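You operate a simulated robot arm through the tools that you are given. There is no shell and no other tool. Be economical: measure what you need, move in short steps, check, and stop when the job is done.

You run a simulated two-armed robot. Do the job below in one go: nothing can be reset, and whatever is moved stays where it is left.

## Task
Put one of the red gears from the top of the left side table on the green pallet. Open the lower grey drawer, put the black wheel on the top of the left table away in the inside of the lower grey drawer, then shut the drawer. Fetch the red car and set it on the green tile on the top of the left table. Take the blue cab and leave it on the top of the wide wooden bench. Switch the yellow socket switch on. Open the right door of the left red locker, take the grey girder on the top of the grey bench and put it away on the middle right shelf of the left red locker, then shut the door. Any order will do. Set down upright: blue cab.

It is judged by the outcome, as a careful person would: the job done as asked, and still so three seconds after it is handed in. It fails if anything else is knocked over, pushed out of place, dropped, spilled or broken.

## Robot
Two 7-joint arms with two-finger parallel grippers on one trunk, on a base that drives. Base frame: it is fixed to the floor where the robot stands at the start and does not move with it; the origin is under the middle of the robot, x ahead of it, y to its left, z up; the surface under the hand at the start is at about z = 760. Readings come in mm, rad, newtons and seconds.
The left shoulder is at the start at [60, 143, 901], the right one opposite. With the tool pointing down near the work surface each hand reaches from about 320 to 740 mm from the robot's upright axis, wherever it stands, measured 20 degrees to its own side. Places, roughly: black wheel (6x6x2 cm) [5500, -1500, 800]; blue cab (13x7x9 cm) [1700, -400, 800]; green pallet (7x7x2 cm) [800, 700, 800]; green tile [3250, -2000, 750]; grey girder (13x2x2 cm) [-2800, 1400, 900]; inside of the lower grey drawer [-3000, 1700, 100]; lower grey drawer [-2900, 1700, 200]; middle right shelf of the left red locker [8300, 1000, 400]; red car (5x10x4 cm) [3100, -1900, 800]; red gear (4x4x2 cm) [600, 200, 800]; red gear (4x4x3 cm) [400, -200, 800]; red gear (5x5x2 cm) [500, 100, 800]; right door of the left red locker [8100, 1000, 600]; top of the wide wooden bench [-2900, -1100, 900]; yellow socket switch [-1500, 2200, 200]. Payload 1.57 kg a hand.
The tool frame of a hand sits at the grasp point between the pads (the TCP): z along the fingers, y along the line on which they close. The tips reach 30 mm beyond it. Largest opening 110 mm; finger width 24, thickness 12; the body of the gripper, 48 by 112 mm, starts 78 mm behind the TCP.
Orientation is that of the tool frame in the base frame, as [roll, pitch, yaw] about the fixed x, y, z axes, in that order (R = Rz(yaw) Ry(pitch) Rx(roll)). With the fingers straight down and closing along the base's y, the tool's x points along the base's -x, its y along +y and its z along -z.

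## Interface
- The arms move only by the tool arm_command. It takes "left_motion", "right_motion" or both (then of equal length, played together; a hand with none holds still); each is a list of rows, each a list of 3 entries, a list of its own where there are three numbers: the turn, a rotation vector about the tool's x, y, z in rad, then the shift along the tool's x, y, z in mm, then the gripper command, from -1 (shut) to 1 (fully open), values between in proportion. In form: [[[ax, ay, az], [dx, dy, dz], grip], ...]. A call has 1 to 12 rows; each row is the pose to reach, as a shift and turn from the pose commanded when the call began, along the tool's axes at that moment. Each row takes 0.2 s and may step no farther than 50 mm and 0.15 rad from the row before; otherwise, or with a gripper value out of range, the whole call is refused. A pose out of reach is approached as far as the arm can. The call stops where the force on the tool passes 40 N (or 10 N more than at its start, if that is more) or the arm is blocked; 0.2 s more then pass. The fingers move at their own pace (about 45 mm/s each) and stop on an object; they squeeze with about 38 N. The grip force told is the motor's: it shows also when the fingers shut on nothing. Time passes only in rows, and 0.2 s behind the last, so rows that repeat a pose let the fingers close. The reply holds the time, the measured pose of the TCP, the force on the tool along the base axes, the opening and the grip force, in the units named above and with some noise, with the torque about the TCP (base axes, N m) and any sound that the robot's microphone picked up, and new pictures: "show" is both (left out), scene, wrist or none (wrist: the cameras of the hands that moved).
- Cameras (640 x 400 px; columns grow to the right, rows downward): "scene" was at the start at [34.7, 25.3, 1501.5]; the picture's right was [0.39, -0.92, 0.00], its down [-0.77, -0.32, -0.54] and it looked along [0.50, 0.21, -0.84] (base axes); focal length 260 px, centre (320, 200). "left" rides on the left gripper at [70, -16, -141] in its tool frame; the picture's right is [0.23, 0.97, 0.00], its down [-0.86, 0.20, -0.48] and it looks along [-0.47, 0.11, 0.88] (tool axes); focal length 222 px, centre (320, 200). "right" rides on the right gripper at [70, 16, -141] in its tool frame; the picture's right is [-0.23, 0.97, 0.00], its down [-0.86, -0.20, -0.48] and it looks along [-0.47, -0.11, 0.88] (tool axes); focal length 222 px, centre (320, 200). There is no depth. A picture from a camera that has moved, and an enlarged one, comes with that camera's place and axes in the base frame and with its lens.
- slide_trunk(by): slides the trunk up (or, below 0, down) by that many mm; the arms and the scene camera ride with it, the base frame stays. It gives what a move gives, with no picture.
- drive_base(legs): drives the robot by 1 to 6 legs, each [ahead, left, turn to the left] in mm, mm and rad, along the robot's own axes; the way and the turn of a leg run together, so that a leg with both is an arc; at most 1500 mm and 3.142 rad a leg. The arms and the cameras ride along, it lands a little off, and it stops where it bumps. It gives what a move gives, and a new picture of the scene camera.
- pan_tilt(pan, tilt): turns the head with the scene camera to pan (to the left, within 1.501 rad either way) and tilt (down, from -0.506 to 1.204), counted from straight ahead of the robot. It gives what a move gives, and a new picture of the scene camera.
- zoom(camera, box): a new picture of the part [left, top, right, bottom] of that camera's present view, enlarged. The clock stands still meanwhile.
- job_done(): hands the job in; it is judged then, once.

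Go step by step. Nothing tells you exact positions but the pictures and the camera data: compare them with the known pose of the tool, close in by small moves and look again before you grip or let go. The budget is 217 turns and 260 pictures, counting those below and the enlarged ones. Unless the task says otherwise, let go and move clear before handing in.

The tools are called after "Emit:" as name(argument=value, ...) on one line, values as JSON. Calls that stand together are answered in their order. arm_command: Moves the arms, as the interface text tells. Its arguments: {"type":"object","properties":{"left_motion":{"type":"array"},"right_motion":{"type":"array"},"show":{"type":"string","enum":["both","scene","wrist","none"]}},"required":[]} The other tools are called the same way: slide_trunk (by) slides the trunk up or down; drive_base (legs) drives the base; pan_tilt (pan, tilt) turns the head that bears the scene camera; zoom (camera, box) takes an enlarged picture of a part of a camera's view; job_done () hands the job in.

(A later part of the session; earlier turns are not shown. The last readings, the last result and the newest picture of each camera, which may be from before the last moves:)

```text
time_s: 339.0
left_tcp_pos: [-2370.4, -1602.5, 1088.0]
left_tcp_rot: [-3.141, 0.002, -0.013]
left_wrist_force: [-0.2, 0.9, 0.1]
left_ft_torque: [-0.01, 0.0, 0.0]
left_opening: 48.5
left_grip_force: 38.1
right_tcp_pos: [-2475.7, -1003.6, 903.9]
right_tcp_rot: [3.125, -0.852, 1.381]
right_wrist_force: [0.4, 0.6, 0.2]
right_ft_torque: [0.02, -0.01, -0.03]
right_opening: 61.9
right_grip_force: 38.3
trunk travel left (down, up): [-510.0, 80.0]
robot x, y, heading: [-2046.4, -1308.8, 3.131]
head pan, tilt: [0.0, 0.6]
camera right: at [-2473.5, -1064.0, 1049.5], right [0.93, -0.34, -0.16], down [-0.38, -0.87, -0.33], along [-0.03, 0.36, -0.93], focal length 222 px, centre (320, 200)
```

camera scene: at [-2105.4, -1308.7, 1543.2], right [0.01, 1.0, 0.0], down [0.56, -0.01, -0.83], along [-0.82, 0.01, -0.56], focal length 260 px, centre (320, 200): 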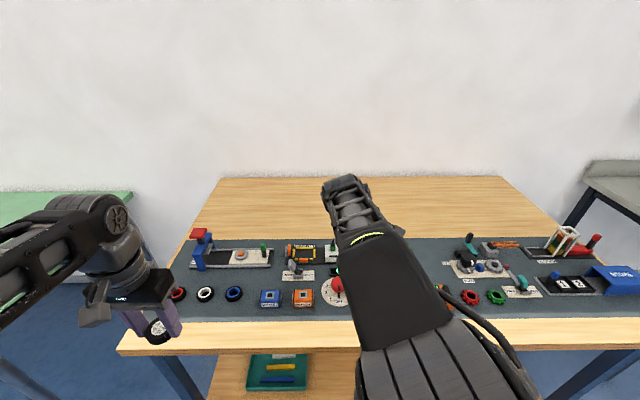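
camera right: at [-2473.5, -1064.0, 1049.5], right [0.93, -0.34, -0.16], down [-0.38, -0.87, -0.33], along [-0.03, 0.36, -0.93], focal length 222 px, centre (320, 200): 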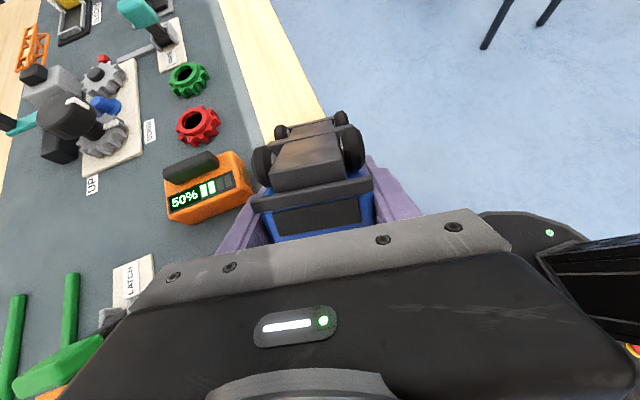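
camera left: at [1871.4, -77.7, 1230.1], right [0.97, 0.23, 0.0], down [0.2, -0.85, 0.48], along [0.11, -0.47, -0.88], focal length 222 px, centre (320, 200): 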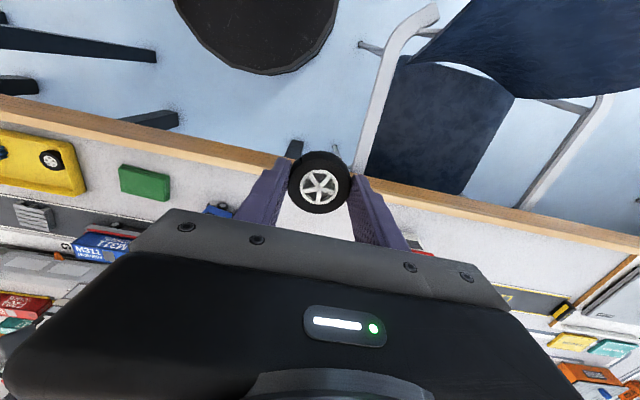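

Gripped. I lift gently, then swing the hand so the tail passes under.

Emit:
arm_command(right_motion=[[[0, 0, 0], [15, 0, -13], -1], [[0, 0, 0], [37, 0, -33], -1], [[0, 0, 0], [60, 0, -53], -1], [[0, 0, 0], [83, 0, -72], -1], [[0, 0, 0], [98, 0, -86], -1], [[0, 0, 0], [98, 0, -86], -1]], show="none")

Emit:
arm_command(right_motion=[[[0, -0.12, 0], [0, 0, 0], -1], [[0, -0.25, 0], [0, 0, 0], -1], [[0, -0.38, 0], [0, 0, 0], -1], [[0, -0.51, 0], [0, 0, 0], -1], [[0, -0.64, 0], [0, 0, 0], -1], [[0, -0.77, 0], [0, 0, 0], -1], [[0, -0.9, 0], [0, 0, 0], -1], [[0, -1.03, 0], [0, 0, 0], -1], [[0, -1.16, 0], [0, 0, 0], -1], [[0, -1.29, 0], [0, 0, 0], -1], [[0, -1.42, 0], [0, 0, 0], -1], [[0, -1.55, 0], [0, 0, 0], -1]])

Emit:
zoom(camera="scene", box=[350, 210, 574, 350])

```text
time_s: 340.4
left_tcp_pos: [-2371.3, -1600.7, 1088.6]
left_tcp_rot: [3.141, 0.002, -0.013]
left_wrist_force: [-0.1, 0.1, -0.1]
left_ft_torque: [0.0, 0.01, -0.03]
left_opening: 48.6
left_grip_force: 37.4
right_tcp_pos: [-2477.8, -1003.9, 1035.9]
right_tcp_rot: [3.124, -0.849, 1.383]
right_wrist_force: [-0.1, 0.2, -3.2]
right_ft_torque: [0.01, 0.0, 0.01]
right_opening: 62.0
right_grip_force: 38.2
trunk travel left (down, up): [-510.0, 80.0]
robot x, y, heading: [-2047.5, -1304.0, 3.131]
head pan, tilt: [0.0, 0.6]
```

```text
time_s: 343.0
left_tcp_pos: [-2371.6, -1601.0, 1087.7]
left_tcp_rot: [-3.141, 0.001, -0.011]
left_wrist_force: [0.0, 0.7, 0.5]
left_ft_torque: [0.01, 0.02, 0.0]
left_opening: 48.8
left_grip_force: 37.9
right_tcp_pos: [-2478.0, -1001.9, 1034.0]
right_tcp_rot: [3.129, 0.705, 1.358]
right_wrist_force: [-0.5, 0.9, -2.9]
right_ft_torque: [-0.04, 0.04, -0.01]
right_opening: 61.8
right_grip_force: 37.6
trunk travel left (down, up): [-510.0, 80.0]
robot x, y, heading: [-2046.5, -1306.3, 3.131]
head pan, tilt: [0.0, 0.6]
camera scene: at [-2105.8, -1308.1, 1543.2], right [0.01, 1.0, 0.0], down [0.57, -0.01, -0.82], along [-0.82, 0.01, -0.57], focal length 260 px, centre (320, 200)
camera right: at [-2433.5, -862.3, 1096.5], right [0.92, -0.37, 0.16], down [-0.27, -0.29, 0.92], along [-0.29, -0.88, -0.37], focal length 222 px, centre (320, 200)
```

scene: 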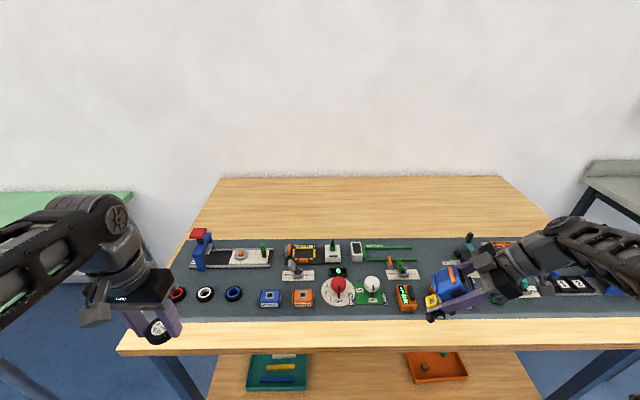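
right: 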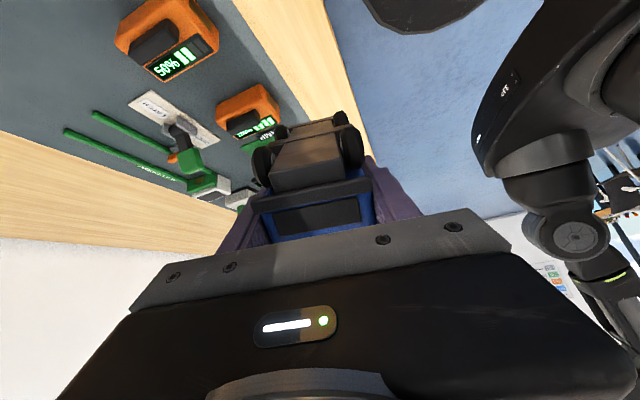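

```text
2.86 times, centred on (462, 280) of scene
camera zoom: at [-2105.8, -1308.1, 1543.2], right [0.01, 1.0, 0.0], down [0.57, -0.01, -0.82], along [-0.82, 0.01, -0.57], focal length 743 px, centre (-86, -29)
```

zoom: 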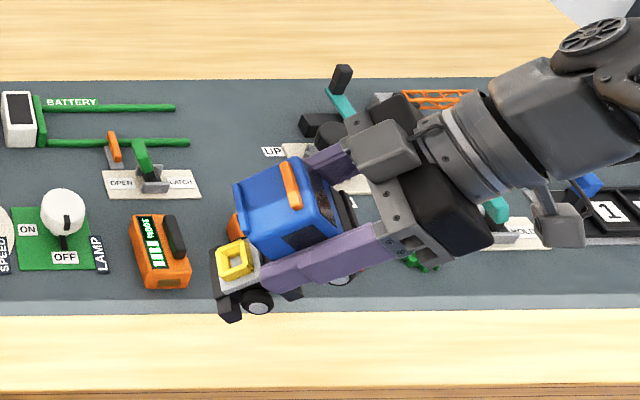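

The truck now has its wheels toward the bench with the tail low. I tilt a bit more, align with the strip and lower close to the wood.

Emit:
arm_command(right_motion=[[[-0.045, -0.09, -0.053], [0, 1, 0], -1], [[-0.09, -0.18, -0.106], [5, 2, 5], -1], [[-0.136, -0.29, -0.16], [15, 3, 17], -1], [[-0.136, -0.38, -0.16], [30, 5, 34], -1], [[-0.136, -0.38, -0.16], [46, 6, 52], -1], [[-0.136, -0.38, -0.16], [56, 6, 64], -1], [[-0.136, -0.38, -0.16], [56, 6, 64], -1]])

Emit:
zoom(camera="scene", box=[370, 230, 530, 330])

```text
time_s: 344.6
left_tcp_pos: [-2371.8, -1600.3, 1087.7]
left_tcp_rot: [3.141, 0.003, -0.012]
left_wrist_force: [0.8, 0.5, -0.4]
left_ft_torque: [-0.01, -0.01, 0.02]
left_opening: 48.7
left_grip_force: 38.3
right_tcp_pos: [-2469.2, -1000.0, 946.5]
right_tcp_rot: [-3.084, 1.081, 1.625]
right_wrist_force: [-0.4, 0.3, -2.1]
right_ft_torque: [0.03, -0.01, 0.05]
right_opening: 61.7
right_grip_force: 38.3
right hand out of reach, approached as far as the arm can: row 1, 2, 3, 4
trunk travel left (down, up): [-510.0, 80.0]
robot x, y, heading: [-2046.1, -1306.5, 3.125]
head pan, tilt: [0.0, 0.6]
camera scene: at [-2105.8, -1307.9, 1543.2], right [0.01, 1.0, 0.0], down [0.57, -0.01, -0.82], along [-0.82, 0.01, -0.57], focal length 260 px, centre (320, 200)
camera right: at [-2453.2, -841.8, 952.1], right [0.98, -0.1, 0.17], down [-0.17, 0.02, 0.98], along [-0.11, -0.99, 0.0], focal length 222 px, centre (320, 200)
```

scene: 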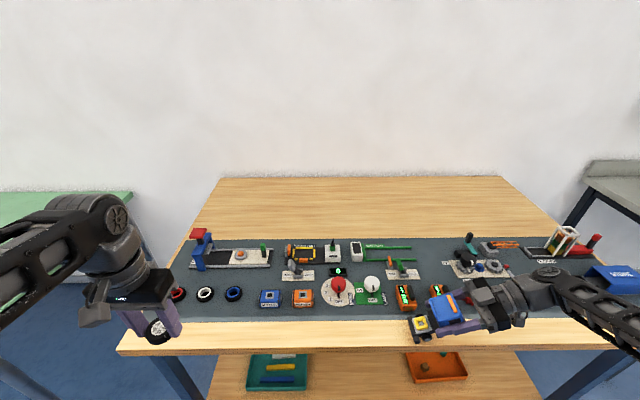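
right: 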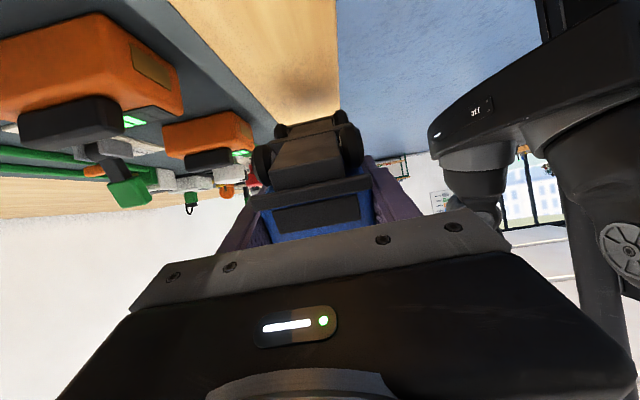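

```text
4.00 times, centred on (450, 280) of scene
camera zoom: at [-2105.8, -1307.9, 1543.2], right [0.01, 1.0, 0.0], down [0.57, -0.01, -0.82], along [-0.82, 0.01, -0.57], focal length 1041 px, centre (-200, -120)
```

zoom: 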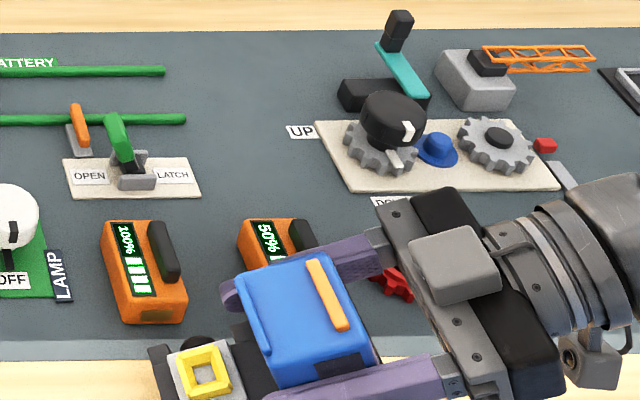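

Emit:
arm_command(right_motion=[[[0, 0, 0], [4, -4, 2], -1], [[0, 0, 0], [9, -4, 5], -1], [[0, 0, 0], [13, -4, 7], -1], [[0, 0, 0], [18, -4, 9], -1], [[0, 0, 0], [22, -4, 12], -1], [[0, 0, 0], [22, -4, 12], -1]], show="wrist")

Emit:
zoom(camera="scene", box=[370, 250, 530, 350])

```text
time_s: 346.0
left_tcp_pos: [-2370.4, -1600.8, 1088.5]
left_tcp_rot: [-3.139, 0.002, -0.014]
left_wrist_force: [0.1, -0.3, 0.0]
left_ft_torque: [0.01, 0.0, 0.03]
left_opening: 48.9
left_grip_force: 38.3
right_tcp_pos: [-2473.7, -1003.2, 923.8]
right_tcp_rot: [-3.082, 1.081, 1.626]
right_wrist_force: [-2.0, 7.2, 18.2]
right_ft_torque: [-0.94, -0.51, 0.04]
right_opening: 61.9
right_grip_force: 38.0
trunk travel left (down, up): [-510.0, 80.0]
robot x, y, heading: [-2045.2, -1306.4, 3.129]
head pan, tilt: [0.0, 0.6]
camera right: at [-2458.6, -843.6, 928.8], right [0.98, -0.11, 0.17], down [-0.17, 0.02, 0.98], along [-0.11, -0.99, 0.0], focal length 222 px, centre (320, 200)
```

right: 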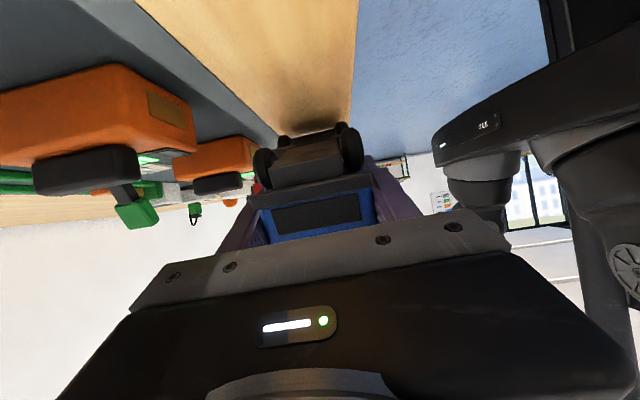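

```text
4.00 times, centred on (450, 300) of scene
camera zoom: at [-2104.7, -1308.3, 1543.3], right [0.01, 1.0, 0.0], down [0.56, -0.01, -0.83], along [-0.83, 0.01, -0.56], focal length 1041 px, centre (-200, -200)
```

zoom: 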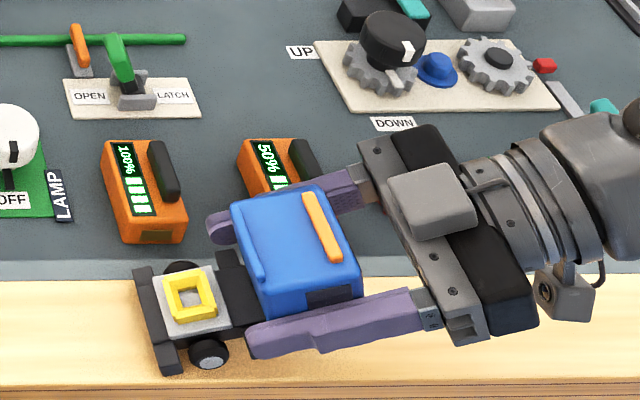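

The rear wheels are on the wood. I rotate the hand another 10° about the tail to bring the nose down.

Emit:
arm_command(right_motion=[[[0, -0.06, 0], [2, 0, 1], -1], [[0, -0.12, 0], [5, 0, 3], -1], [[0, -0.18, 0], [8, 0, 4], -1], [[0, -0.18, 0], [8, 0, 4], -1]], show="none")

Emit:
zoom(camera="scene", box=[370, 250, 530, 350])

```text
time_s: 347.0
left_tcp_pos: [-2371.0, -1601.5, 1088.8]
left_tcp_rot: [-3.141, 0.002, -0.012]
left_wrist_force: [0.0, 0.2, 0.5]
left_ft_torque: [0.0, -0.01, 0.02]
left_opening: 48.6
left_grip_force: 38.6
right_tcp_pos: [-2475.4, -1003.2, 919.9]
right_tcp_rot: [-3.077, 1.139, 1.632]
right_wrist_force: [-0.5, -0.3, -2.3]
right_ft_torque: [0.02, 0.04, 0.01]
right_opening: 61.7
right_grip_force: 37.8
right hand out of reach, approached as far as the arm can: row 2, 3, 4
trunk travel left (down, up): [-510.0, 80.0]
robot x, y, heading: [-2050.3, -1305.7, 3.13]
head pan, tilt: [0.0, 0.6]
```

```text
4.00 times, centred on (450, 300) of scene
camera zoom: at [-2105.6, -1308.6, 1543.0], right [0.01, 1.0, 0.0], down [0.57, -0.01, -0.82], along [-0.82, 0.01, -0.57], focal length 1041 px, centre (-200, -200)
```

zoom: 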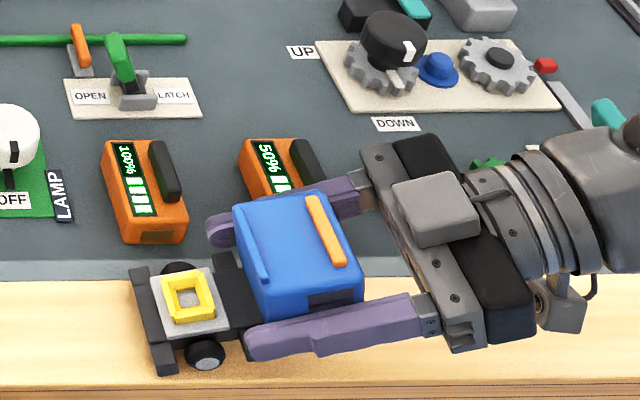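

Emit:
arm_command(right_motion=[[[0, 0, 0], [3, 0, 1], -1], [[0, 0, 0], [5, 0, 2], -1], [[0, 0, 0], [7, 0, 3], -1], [[0, 0, 0], [9, 0, 4], -1], [[0, 0, 0], [11, 0, 5], -1], [[0, 0, 0], [13, 0, 6], -1]], show="none")

Emit:
zoom(camera="scene", box=[370, 250, 530, 350])

```text
time_s: 348.4
left_tcp_pos: [-2370.8, -1601.0, 1088.1]
left_tcp_rot: [3.142, 0.001, -0.01]
left_wrist_force: [0.0, 0.1, 0.0]
left_ft_torque: [-0.01, -0.04, 0.01]
left_opening: 48.8
left_grip_force: 38.0
right_tcp_pos: [-2476.0, -1003.6, 912.4]
right_tcp_rot: [-3.076, 1.15, 1.633]
right_wrist_force: [4.1, 2.3, 12.1]
right_ft_torque: [-0.82, -0.59, 0.35]
right_opening: 61.9
right_grip_force: 37.7
trunk travel left (down, up): [-510.0, 80.0]
robot x, y, heading: [-2045.7, -1309.1, 3.131]
head pan, tilt: [0.0, 0.6]
stopped in row 6 (right hand): the force on the tool passed its limit at 42 N (the readings are from after the stop); the commanded pose is now the measured one
```

```text
4.00 times, centred on (450, 300) of scene
camera zoom: at [-2105.1, -1308.4, 1542.8], right [0.01, 1.0, 0.0], down [0.56, -0.01, -0.83], along [-0.83, 0.01, -0.56], focal length 1041 px, centre (-200, -200)
```

zoom: 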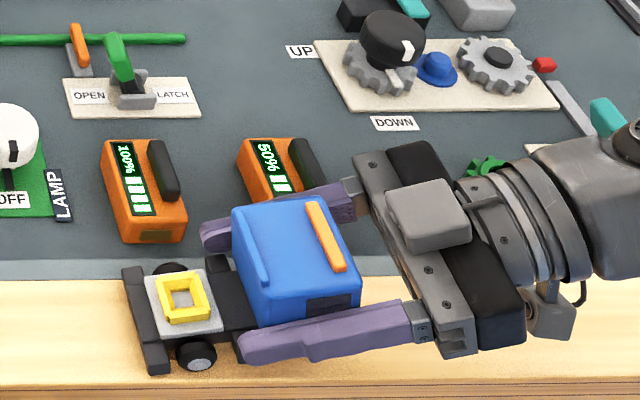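

The truck is nearly level with its rear wheels down. I release slowly and withdraw along the finger axis.

Emit:
arm_command(right_motion=[[[0, 0, 0], [-1, 0, 0], 0.1], [[0, 0, 0], [-1, 0, 0], 0.2], [[0, 0, 0], [-1, 0, 0], 0.3], [[0, 0, 0], [-1, 0, 0], 0.35], [[0, 0, 0], [-1, 0, 0], 0.35], [[0, 0, 0], [-1, 0, -25], 0.35], [[0, 0, 0], [-3, 0, -60], 0.35], [[0, 0, 0], [-10, 0, -100], 0.35], [[0, 0, 0], [-30, 0, -140], 0.35]])

Emit:
zoom(camera="scene", box=[370, 250, 530, 350])

```text
time_s: 350.4
left_tcp_pos: [-2371.7, -1600.8, 1087.4]
left_tcp_rot: [3.141, 0.002, -0.012]
left_wrist_force: [0.2, 0.4, -0.5]
left_ft_torque: [0.0, -0.05, -0.02]
left_opening: 48.7
left_grip_force: 37.9
right_tcp_pos: [-2476.2, -1002.5, 912.2]
right_tcp_rot: [-3.073, 1.146, 1.634]
right_wrist_force: [-0.3, 0.5, -0.5]
right_ft_torque: [0.0, 0.02, 0.0]
right_opening: 74.4
right_grip_force: 0.0
right hand out of reach, approached as far as the arm can: row 6, 7, 8, 9
trunk travel left (down, up): [-510.0, 80.0]
robot x, y, heading: [-2046.4, -1310.6, 3.132]
head pan, tilt: [0.0, 0.6]
camera scene: at [-2105.4, -1308.4, 1543.2], right [0.01, 1.0, 0.0], down [0.56, -0.01, -0.83], along [-0.82, 0.01, -0.56], focal length 260 px, centre (320, 200)
camera right: at [-2460.5, -845.0, 907.0], right [0.98, -0.09, 0.18], down [-0.17, 0.08, 0.98], along [-0.11, -0.99, 0.07], focal length 222 px, centre (320, 200)
```

scene: 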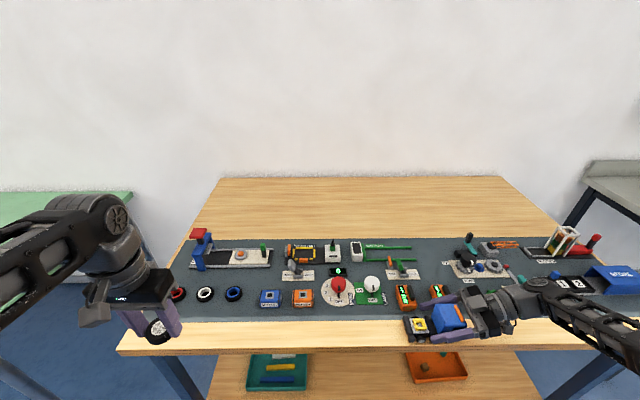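
right: 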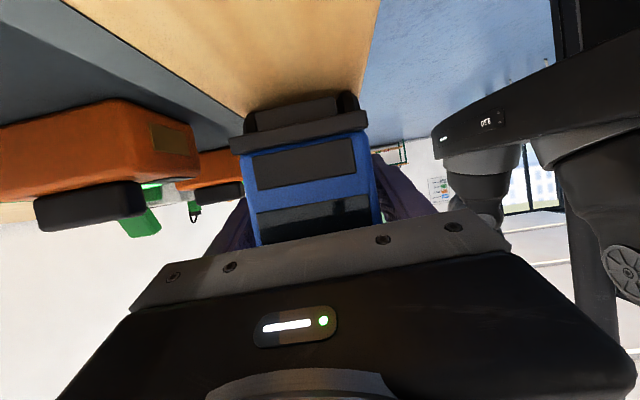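

```text
4.00 times, centred on (450, 300) of scene
camera zoom: at [-2105.4, -1308.4, 1543.2], right [0.01, 1.0, 0.0], down [0.56, -0.01, -0.83], along [-0.82, 0.01, -0.56], focal length 1041 px, centre (-200, -200)
```

zoom: 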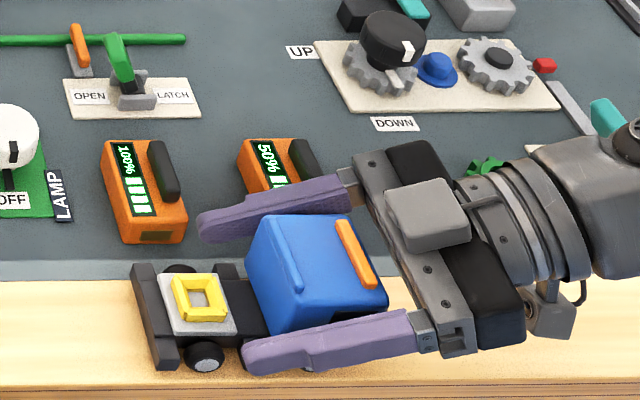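

The cab stands upright on the wood. I open wider and lift the hand straight up away from it.

Emit:
arm_command(right_motion=[[[0, 0, 0], [0, 0, 0], 0.5], [[0, 0, 0], [-14, 1, -6], 0.5], [[0, 0, 0], [-36, 1, -16], 0.5], [[0, 0, 0], [-64, 1, -29], 0.5], [[0, 0, 0], [-100, 1, -45], 0.5], [[0, 0.1, 0], [-137, 1, -61], 0.5], [[0, 0.2, 0], [-137, 1, -61], 0.5], [[0, 0.3, 0], [-137, 1, -61], 0.5]])

Emit:
zoom(camera="scene", box=[370, 250, 530, 350])

```text
time_s: 352.2
left_tcp_pos: [-2366.6, -1604.1, 1089.1]
left_tcp_rot: [-3.138, 0.008, -0.012]
left_wrist_force: [1.5, -1.4, -1.1]
left_ft_torque: [0.12, 0.14, 0.01]
left_opening: 49.0
left_grip_force: 38.3
right_tcp_pos: [-2449.7, -1028.2, 1069.1]
right_tcp_rot: [-3.063, 0.869, 1.598]
right_wrist_force: [1.4, -1.5, 1.2]
right_ft_torque: [0.16, 0.09, -0.1]
right_opening: 82.7
right_grip_force: 0.0
right hand out of reach, approached as far as the arm can: row 3, 4, 5, 6, 7, 8
trunk travel left (down, up): [-510.0, 80.0]
robot x, y, heading: [-2046.4, -1307.6, 3.132]
head pan, tilt: [0.0, 0.6]
camera scene: at [-2098.1, -1314.0, 1543.5], right [0.01, 1.0, 0.0], down [0.56, 0.0, -0.83], along [-0.83, 0.01, -0.56], focal length 260 px, centre (320, 200)
camera right: at [-2427.8, -875.3, 1106.7], right [0.98, -0.18, 0.13], down [-0.16, -0.18, 0.97], along [-0.15, -0.97, -0.2], focal length 222 px, centre (320, 200)
```

scene: 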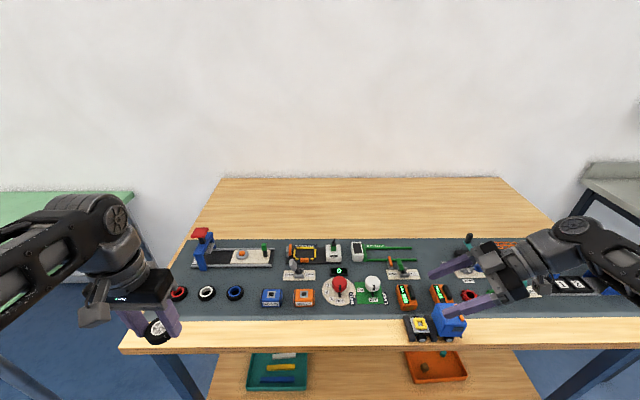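
right: 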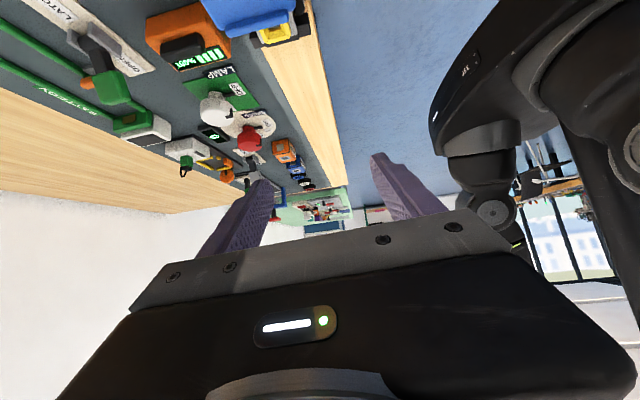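

```text
4.00 times, centred on (450, 300) of scene
camera zoom: at [-2098.1, -1314.0, 1543.5], right [0.01, 1.0, 0.0], down [0.56, 0.0, -0.83], along [-0.83, 0.01, -0.56], focal length 1041 px, centre (-200, -200)
```

zoom: 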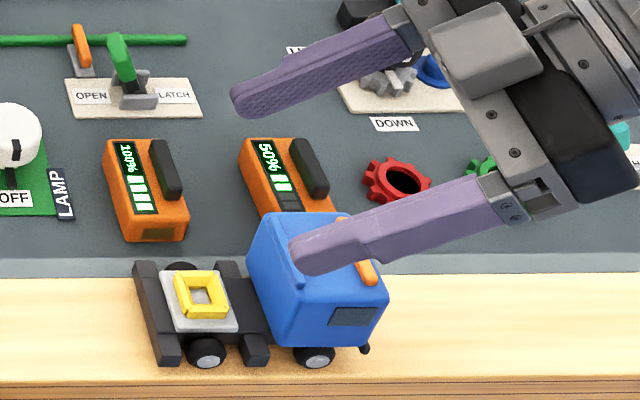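

The cab is done. I restore the right arm to its tucked, straight-down posture.

Emit:
arm_command(right_motion=[[[0, 0.14, 0], [-15, 0, -8], 0.9], [[0, 0.28, 0], [-25, 0, -12], 0.9], [[0, 0.42, 0], [-25, 0, -12], 0.9], [[0, 0.56, 0], [-25, 0, -12], 0.9], [[0, 0.7, 0], [-25, 0, -12], 0.9], [[0, 0.87, 0], [-25, 0, -12], 0.9]], show="none")

```text
refused: row 6 steps farther than a row can; nothing moved
```

Emit:
arm_command(right_motion=[[[0, 0.14, 0], [-15, 0, -8], 0.9], [[0, 0.28, 0], [-25, 0, -12], 0.9], [[0, 0.42, 0], [-25, 0, -12], 0.9], [[0, 0.56, 0], [-25, 0, -12], 0.9], [[0, 0.7, 0], [-25, 0, -12], 0.9], [[0, 0.84, 0], [-25, 0, -12], 0.9], [[0, 0.87, 0], [-25, 0, -12], 0.9]], show="none")

Emit:
arm_command(right_motion=[[[0, 0, 0.14], [0, 10, 0], 0.9], [[0, 0, 0.28], [5, 20, 0], 0.9], [[0, 0, 0.42], [10, 30, 0], 0.9], [[0, 0, 0.56], [15, 40, 0], 0.9], [[0, 0, 0.7], [20, 50, 0], 0.9], [[0, 0, 0.84], [25, 60, 0], 0.9], [[0, 0, 0.98], [25, 70, 0], 0.9], [[0, 0, 1.12], [25, 75, 0], 0.9], [[0, 0, 1.26], [25, 80, 0], 0.9], [[0, 0, 1.4], [25, 85, 0], 0.9], [[0, 0, 1.53], [25, 90, 0], 0.9], [[0, 0, 1.58], [25, 90, 0], 0.9]])

```text
time_s: 353.8
left_tcp_pos: [-2371.9, -1600.9, 1088.2]
left_tcp_rot: [-3.139, 0.001, -0.013]
left_wrist_force: [-0.2, 0.2, 0.4]
left_ft_torque: [-0.01, 0.01, -0.02]
left_opening: 48.7
left_grip_force: 38.0
right_tcp_pos: [-2454.5, -1039.2, 1092.8]
right_tcp_rot: [-3.113, 0.076, 1.574]
right_wrist_force: [-0.1, 0.4, 0.5]
right_ft_torque: [0.05, -0.02, 0.01]
right_opening: 104.5
right_grip_force: 0.0
right hand out of reach, approached as far as the arm can: row 1, 2, 6, 7
trunk travel left (down, up): [-510.0, 80.0]
robot x, y, heading: [-2047.2, -1306.1, 3.129]
head pan, tilt: [0.0, 0.6]
```

```text
time_s: 356.4
left_tcp_pos: [-2370.5, -1601.9, 1089.2]
left_tcp_rot: [-3.141, 0.003, -0.013]
left_wrist_force: [0.6, 0.0, -0.4]
left_ft_torque: [-0.01, -0.01, -0.01]
left_opening: 48.5
left_grip_force: 37.9
right_tcp_pos: [-2388.5, -1026.4, 1054.7]
right_tcp_rot: [3.065, 0.031, -0.012]
right_wrist_force: [0.3, 0.3, -0.7]
right_ft_torque: [0.01, 0.0, -0.01]
right_opening: 104.3
right_grip_force: 0.0
right hand out of reach, approached as far as the arm can: row 1, 2, 3, 4, 5, 6, 7, 8, 9, 10, 11, 12
trunk travel left (down, up): [-510.0, 80.0]
robot x, y, heading: [-2047.5, -1306.6, 3.131]
head pan, tilt: [0.0, 0.6]
camera scene: at [-2105.5, -1309.2, 1543.2], right [0.01, 1.0, 0.0], down [0.56, -0.01, -0.83], along [-0.82, 0.01, -0.57], focal length 260 px, centre (320, 200)
camera right: at [-2315.2, -1031.4, 1195.9], right [-0.24, -0.97, 0.08], down [-0.84, 0.25, 0.49], along [-0.49, 0.05, -0.87], focal length 222 px, centre (320, 200)
```

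scene: 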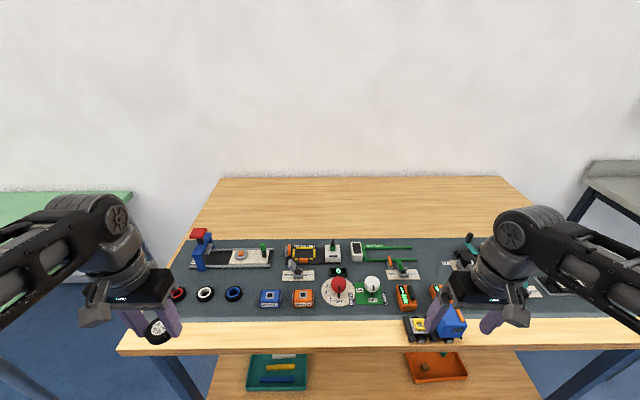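
right: 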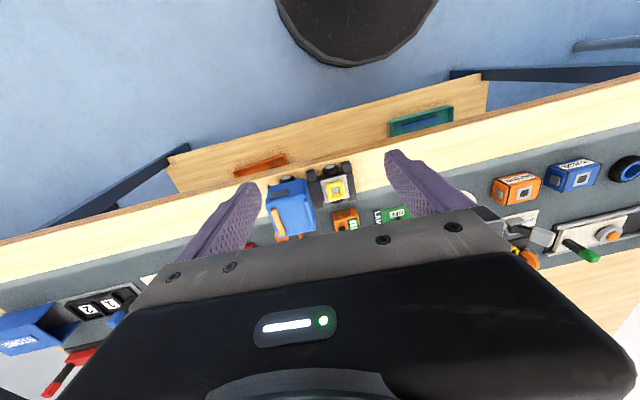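

Next the drawer. I drive over toward the grey bench and look.

Emit:
drive_base(legs=[[-150, 0, 0], [0, -1500, 0], [0, -1100, 0]])

Emit:
pan_tilt(pan=-0.5, tilt=0.7)

```text
time_s: 369.9
left_tcp_pos: [-2220.4, 975.4, 1089.3]
left_tcp_rot: [3.142, 0.001, 0.013]
left_wrist_force: [-0.4, 0.3, 0.1]
left_ft_torque: [-0.03, 0.02, -0.02]
left_opening: 48.7
left_grip_force: 38.0
right_tcp_pos: [-2252.4, 1549.8, 1056.6]
right_tcp_rot: [3.063, 0.031, 0.019]
right_wrist_force: [-0.3, 0.5, -0.2]
right_ft_torque: [-0.03, 0.01, 0.02]
right_opening: 104.6
right_grip_force: 0.1
trunk travel left (down, up): [-510.0, 80.0]
robot x, y, heading: [-1906.0, 1274.9, -3.121]
head pan, tilt: [0.0, 0.6]
camera scene: at [-1961.4, 1275.4, 1543.2], right [-0.01, 1.0, 0.0], down [0.56, 0.01, -0.83], along [-0.82, -0.01, -0.56], focal length 260 px, centre (320, 200)
```

scene: 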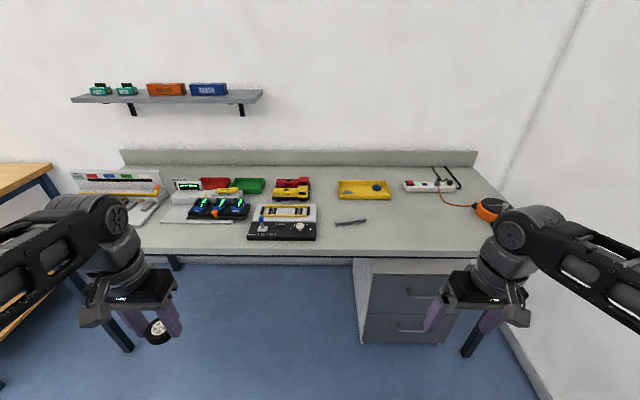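

```text
time_s: 370.9
left_tcp_pos: [-2219.0, 976.2, 1087.8]
left_tcp_rot: [-3.142, 0.002, 0.014]
left_wrist_force: [-0.6, -0.2, 0.1]
left_ft_torque: [-0.02, 0.0, -0.04]
left_opening: 48.7
left_grip_force: 37.4
right_tcp_pos: [-2251.5, 1549.5, 1054.9]
right_tcp_rot: [3.065, 0.031, 0.016]
right_wrist_force: [0.2, -0.6, 0.9]
right_ft_torque: [-0.01, 0.01, -0.01]
right_opening: 104.6
right_grip_force: 0.0
trunk travel left (down, up): [-510.0, 80.0]
robot x, y, heading: [-1905.0, 1278.5, -3.13]
head pan, tilt: [-0.499, 0.7]
camera scene: at [-1948.2, 1315.7, 1534.6], right [0.47, 0.89, 0.0], down [0.57, -0.3, -0.77], along [-0.68, 0.36, -0.64], focal length 260 px, centre (320, 200)
```

scene: 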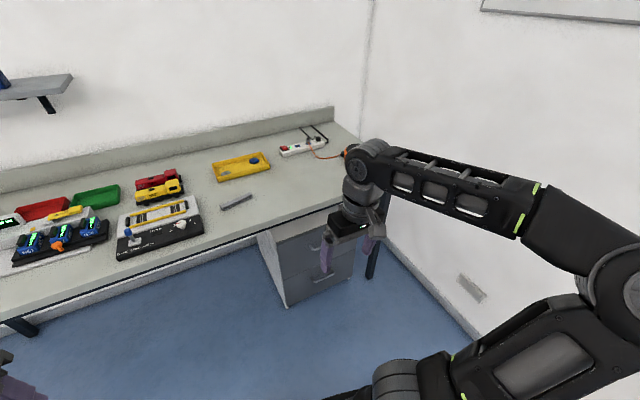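

The girder lies at ~[-2799, 1399] and the lower drawer handle at ~[-2700, 1735, 235]. I tilt the right hand to point forward and lower the trunk.

Emit:
arm_command(right_motion=[[[0, -0.14, 0], [0, 0, -10], 0.5], [[0, -0.28, 0], [0, 0, -20], 0.5], [[0, -0.42, 0], [0, 0, -30], 0.5], [[0, -0.56, 0], [0, 0, -40], 0.5], [[0, -0.7, 0], [0, 0, -40], 0.5], [[0, -0.84, 0], [0, 0, -40], 0.5], [[0, -0.98, 0], [-20, 0, -40], 0.5], [[0, -1.12, 0], [-40, 0, -40], 0.5], [[0, -1.26, 0], [-60, 0, -40], 0.5], [[0, -1.4, 0], [-80, 0, -40], 0.5], [[0, -1.54, 0], [-100, 0, -40], 0.5], [[0, -1.57, 0], [-100, 0, -40], 0.5]], show="none")

Emit:
slide_trunk(by=-420)

Emit:
drive_base(legs=[[0, -330, 0]])

```text
time_s: 373.5
left_tcp_pos: [-2219.0, 974.9, 1088.5]
left_tcp_rot: [3.141, 0.0, 0.015]
left_wrist_force: [0.0, -0.1, 0.0]
left_ft_torque: [-0.03, 0.03, 0.0]
left_opening: 48.7
left_grip_force: 38.1
right_tcp_pos: [-2420.6, 1605.9, 1110.9]
right_tcp_rot: [1.184, 1.487, -1.937]
right_wrist_force: [0.2, 0.2, 0.7]
right_ft_torque: [-0.01, -0.01, -0.01]
right_opening: 82.7
right_grip_force: 0.1
right hand out of reach, approached as far as the arm can: row 3, 4, 5, 6, 7, 8, 9, 10, 11, 12
trunk travel left (down, up): [-510.0, 80.0]
robot x, y, heading: [-1905.0, 1279.5, -3.126]
head pan, tilt: [-0.499, 0.7]
```

```text
refused: -420 is not a number from -400 to 400
```

```text
time_s: 375.6
left_tcp_pos: [-2222.9, 1295.6, 1088.5]
left_tcp_rot: [-3.141, 0.003, 0.026]
left_wrist_force: [0.2, -0.5, -0.1]
left_ft_torque: [-0.01, 0.04, -0.03]
left_opening: 48.8
left_grip_force: 38.0
right_tcp_pos: [-2429.9, 1925.6, 1112.3]
right_tcp_rot: [1.203, 1.488, -1.907]
right_wrist_force: [1.1, 1.4, 0.1]
right_ft_torque: [0.01, 0.01, 0.0]
right_opening: 82.4
right_grip_force: 0.1
trunk travel left (down, up): [-510.0, 80.0]
robot x, y, heading: [-1910.3, 1599.0, -3.117]
head pan, tilt: [-0.499, 0.7]
camera scene: at [-1955.0, 1640.2, 1534.5], right [0.46, 0.89, 0.0], down [0.57, -0.29, -0.76], along [-0.68, 0.35, -0.64], focal length 260 px, centre (320, 200)
```

scene: 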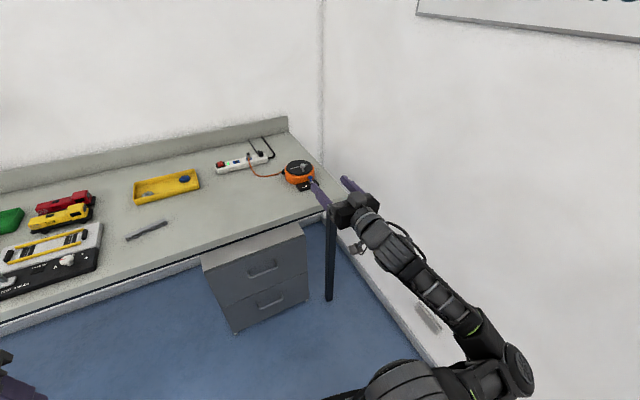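

Emit:
slide_trunk(by=-400)

Emit:
slide_trunk(by=-60)

Emit:
pan_tilt(pan=-0.15, tilt=0.6)

```text
time_s: 379.5
left_tcp_pos: [-2223.3, 1296.2, 689.1]
left_tcp_rot: [-3.141, 0.001, 0.025]
left_wrist_force: [0.9, 0.3, -0.1]
left_ft_torque: [-0.02, -0.03, 0.01]
left_opening: 48.7
left_grip_force: 38.3
right_tcp_pos: [-2428.8, 1924.0, 712.1]
right_tcp_rot: [1.2, 1.486, -1.911]
right_wrist_force: [-0.3, 0.3, 0.3]
right_ft_torque: [0.01, 0.0, -0.01]
right_opening: 82.5
right_grip_force: 0.1
trunk travel left (down, up): [-110.0, 480.0]
robot x, y, heading: [-1910.5, 1602.4, -3.117]
head pan, tilt: [-0.499, 0.7]
```

```text
time_s: 380.5
left_tcp_pos: [-2222.7, 1295.8, 629.3]
left_tcp_rot: [-3.141, 0.001, 0.024]
left_wrist_force: [0.8, 0.6, 0.8]
left_ft_torque: [-0.01, -0.01, -0.01]
left_opening: 48.9
left_grip_force: 37.9
right_tcp_pos: [-2429.8, 1924.8, 651.8]
right_tcp_rot: [1.199, 1.486, -1.914]
right_wrist_force: [-0.5, 0.3, 0.1]
right_ft_torque: [-0.03, -0.01, 0.03]
right_opening: 82.5
right_grip_force: 0.1
trunk travel left (down, up): [-50.0, 540.0]
robot x, y, heading: [-1910.5, 1604.2, -3.117]
head pan, tilt: [-0.499, 0.7]
```

```text
time_s: 381.3
left_tcp_pos: [-2222.4, 1296.4, 629.6]
left_tcp_rot: [3.141, 0.003, 0.025]
left_wrist_force: [-0.2, 0.6, 0.8]
left_ft_torque: [0.0, -0.01, 0.01]
left_opening: 48.7
left_grip_force: 37.6
right_tcp_pos: [-2430.0, 1924.5, 652.0]
right_tcp_rot: [1.201, 1.489, -1.913]
right_wrist_force: [-0.3, 0.0, 0.4]
right_ft_torque: [-0.01, -0.01, 0.0]
right_opening: 82.4
right_grip_force: 0.1
trunk travel left (down, up): [-50.0, 540.0]
robot x, y, heading: [-1907.2, 1597.9, -3.116]
head pan, tilt: [-0.15, 0.6]
camera scene: at [-1967.1, 1611.5, 1083.2], right [0.13, 0.99, 0.0], down [0.56, -0.07, -0.82], along [-0.82, 0.1, -0.57], focal length 260 px, centre (320, 200)
```

scene: 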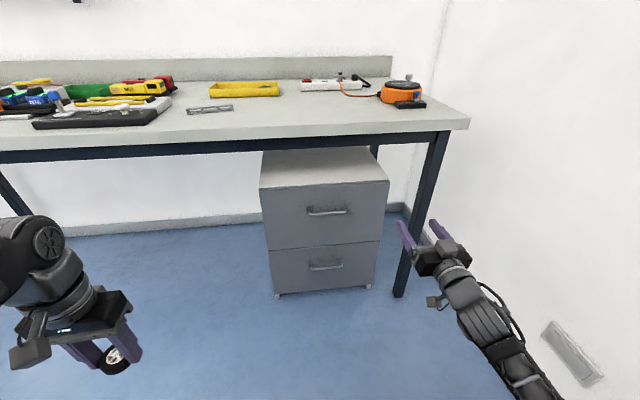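

The lower handle is a horizontal bar at ~[-2686, 1724, 257]. I bring the right hand down in front of it and roll it so the fingers close vertically.

Emit:
arm_command(right_motion=[[[0, 0, -0.13], [33, 17, 0], 0.5], [[0, 0, -0.26], [66, 34, 0], 0.3], [[0, 0, -0.39], [99, 50, 0], 0], [[0, 0, -0.52], [132, 67, 0], 0], [[0, 0, -0.65], [165, 84, 0], 0], [[0, 0, -0.78], [198, 100, 0], 0], [[0, 0, -0.92], [231, 117, 0], 0], [[0, 0, -1.05], [264, 134, 0], 0], [[0, 0, -1.18], [297, 150, 0], 0], [[0, 0, -1.31], [330, 167, 0], 0], [[0, 0, -1.44], [363, 184, 0], 0], [[0, 0, -1.57], [394, 200, 0], 0]])

```text
time_s: 383.9
left_tcp_pos: [-2222.0, 1294.8, 628.7]
left_tcp_rot: [-3.141, 0.003, 0.025]
left_wrist_force: [-0.1, -0.1, -0.2]
left_ft_torque: [-0.02, 0.01, 0.04]
left_opening: 48.7
left_grip_force: 37.9
right_tcp_pos: [-2399.3, 1869.0, 300.7]
right_tcp_rot: [-1.569, 0.084, 1.764]
right_wrist_force: [1.3, -0.1, 0.6]
right_ft_torque: [0.0, 0.0, 0.0]
right_opening: 54.9
right_grip_force: 0.1
right hand out of reach, approached as far as the arm can: row 1, 2, 3, 4, 5, 6, 7, 8, 9, 10, 11, 12
trunk travel left (down, up): [-50.0, 540.0]
robot x, y, heading: [-1904.1, 1598.2, -3.122]
head pan, tilt: [-0.15, 0.6]
camera scene: at [-1967.0, 1611.3, 1083.2], right [0.12, 0.99, 0.0], down [0.56, -0.07, -0.83], along [-0.82, 0.1, -0.56], focal length 260 px, centre (320, 200)
camera right: at [-2274.2, 1964.1, 278.3], right [0.06, -0.3, -0.95], down [0.63, -0.73, 0.27], along [-0.77, -0.62, 0.15], focal length 222 px, centre (320, 200)
```

scene: 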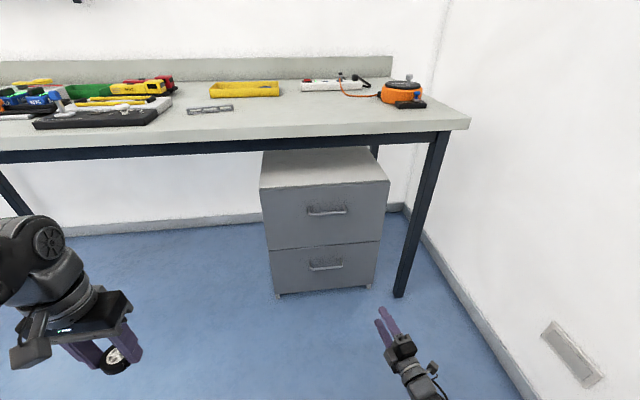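
right: 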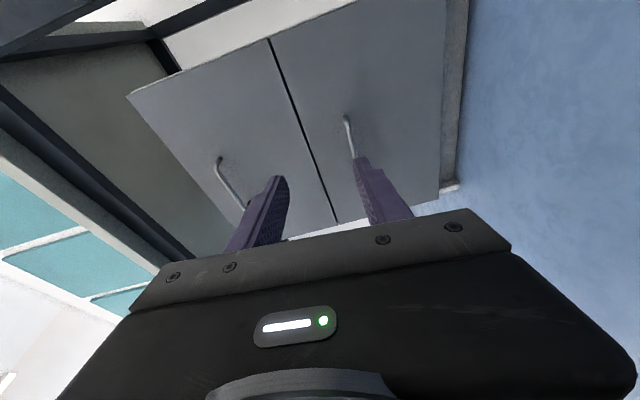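

Emit:
drive_base(legs=[[180, 0, 0]])

Emit:
arm_command(right_motion=[[[0, 0.05, 0], [-35, 10, 0], 0], [[0, 0.1, 0], [-70, 20, 0], 0], [[0, 0.15, 0], [-105, 32, 0], 0], [[0, 0.19, 0], [-140, 44, 0], 0], [[0, 0.19, 0], [-140, 44, 0], 0]])

```text
time_s: 385.4
left_tcp_pos: [-2400.5, 1292.1, 629.6]
left_tcp_rot: [3.141, 0.002, 0.026]
left_wrist_force: [-0.2, -0.6, 0.4]
left_ft_torque: [0.0, 0.0, 0.02]
left_opening: 48.7
left_grip_force: 37.4
right_tcp_pos: [-2576.6, 1864.5, 299.7]
right_tcp_rot: [-1.572, 0.083, 1.766]
right_wrist_force: [-0.1, 0.1, 0.7]
right_ft_torque: [-0.02, 0.01, 0.02]
right_opening: 54.8
right_grip_force: 0.0
trunk travel left (down, up): [-50.0, 540.0]
robot x, y, heading: [-2090.2, 1593.2, -3.119]
head pan, tilt: [-0.15, 0.6]
camera scene: at [-2144.5, 1606.8, 1083.2], right [0.12, 0.99, 0.0], down [0.56, -0.07, -0.83], along [-0.82, 0.1, -0.56], focal length 260 px, centre (320, 200)
```

scene: 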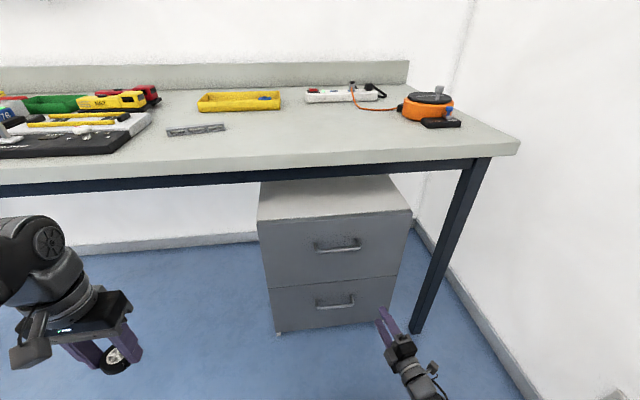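

```text
time_s: 386.8
left_tcp_pos: [-2398.0, 1289.8, 628.0]
left_tcp_rot: [-3.141, 0.004, 0.025]
left_wrist_force: [-0.7, -0.2, 0.1]
left_ft_torque: [0.02, 0.0, 0.02]
left_opening: 48.8
left_grip_force: 38.5
right_tcp_pos: [-2560.0, 1727.4, 294.1]
right_tcp_rot: [-1.536, 0.107, 1.566]
right_wrist_force: [0.9, 0.6, 0.8]
right_ft_torque: [0.0, 0.02, 0.01]
right_opening: 55.1
right_grip_force: 0.0
right hand out of reach, approached as far as the arm can: row 1
trunk travel left (down, up): [-50.0, 540.0]
robot x, y, heading: [-2088.6, 1596.9, -3.113]
head pan, tilt: [-0.15, 0.6]
stopped in row 5 (right hand): the arm was blocked; the commanded pose is now the measured one
camera scene: at [-2140.9, 1605.7, 1081.5], right [0.12, 0.99, 0.0], down [0.56, -0.07, -0.83], along [-0.82, 0.1, -0.56], focal length 260 px, centre (320, 200)
camera right: at [-2419.2, 1794.7, 266.7], right [-0.04, -0.33, -0.94], down [0.48, -0.83, 0.27], along [-0.88, -0.45, 0.19], focal length 222 px, centre (320, 200)
```

scene: 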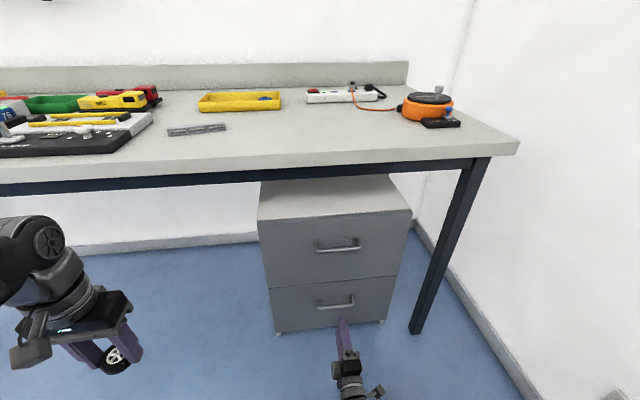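
right: 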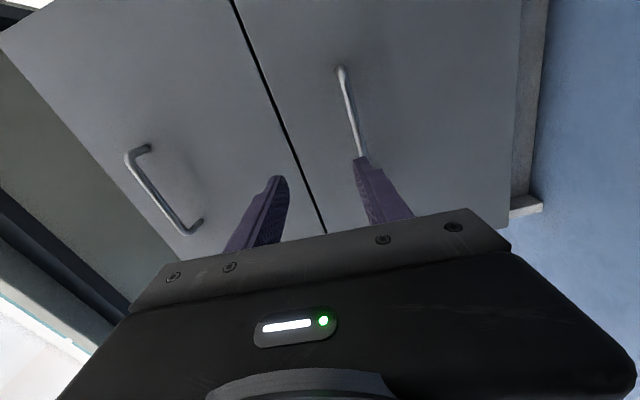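

The arm was blocked by its low elbow; I raise the trunk some and re-lower the hand.

Emit:
slide_trunk(by=150)

Emit:
arm_command(right_motion=[[[0, 0, 0], [0, 40, 0], 0], [[0, 0, 0], [0, 80, 0], 0], [[0, 0, 0], [0, 120, 0], 0], [[0, 0, 0], [0, 160, 0], 0], [[0, 0, 0], [0, 188, 0], 0], [[0, 0, 0], [0, 188, 0], 0]])

```text
time_s: 388.5
left_tcp_pos: [-2399.0, 1291.6, 778.9]
left_tcp_rot: [-3.141, 0.001, 0.025]
left_wrist_force: [0.2, 0.7, 0.1]
left_ft_torque: [-0.02, -0.01, 0.0]
left_opening: 48.6
left_grip_force: 38.3
right_tcp_pos: [-2561.8, 1727.0, 436.3]
right_tcp_rot: [-1.551, 0.095, 1.566]
right_wrist_force: [0.7, -0.4, -0.8]
right_ft_torque: [-0.02, 0.02, 0.02]
right_opening: 54.9
right_grip_force: 0.1
trunk travel left (down, up): [-200.0, 390.0]
robot x, y, heading: [-2085.2, 1597.0, -3.115]
head pan, tilt: [-0.15, 0.6]
```

```text
time_s: 390.1
left_tcp_pos: [-2395.8, 1291.0, 780.3]
left_tcp_rot: [-3.14, 0.011, 0.025]
left_wrist_force: [-0.9, 0.4, -0.2]
left_ft_torque: [0.01, 0.04, 0.03]
left_opening: 49.0
left_grip_force: 37.7
right_tcp_pos: [-2564.2, 1708.8, 291.9]
right_tcp_rot: [-1.544, 0.16, 1.587]
right_wrist_force: [-0.4, 0.2, -0.9]
right_ft_torque: [-0.01, -0.05, 0.0]
right_opening: 55.1
right_grip_force: 0.1
right hand out of reach, approached as far as the arm can: row 4, 5, 6
trunk travel left (down, up): [-200.0, 390.0]
robot x, y, heading: [-2086.3, 1600.9, -3.114]
head pan, tilt: [-0.15, 0.6]
stopped in row 6 (right hand): the arm was blocked; the commanded pose is now the measured one
camera scene: at [-2137.4, 1605.2, 1234.1], right [0.12, 0.99, 0.0], down [0.56, -0.07, -0.83], along [-0.82, 0.1, -0.56], focal length 260 px, centre (320, 200)
camera right: at [-2424.9, 1778.7, 261.8], right [-0.02, -0.38, -0.92], down [0.5, -0.81, 0.32], along [-0.87, -0.45, 0.2], focal length 222 px, centre (320, 200)
```

scene: 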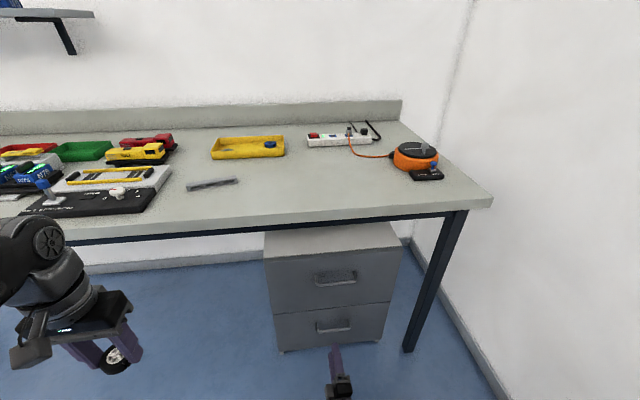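
right: 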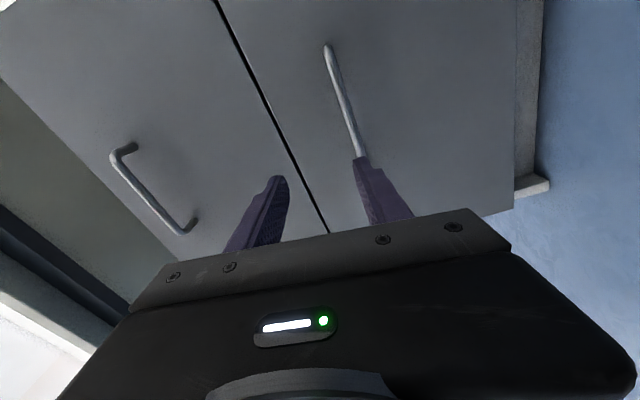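

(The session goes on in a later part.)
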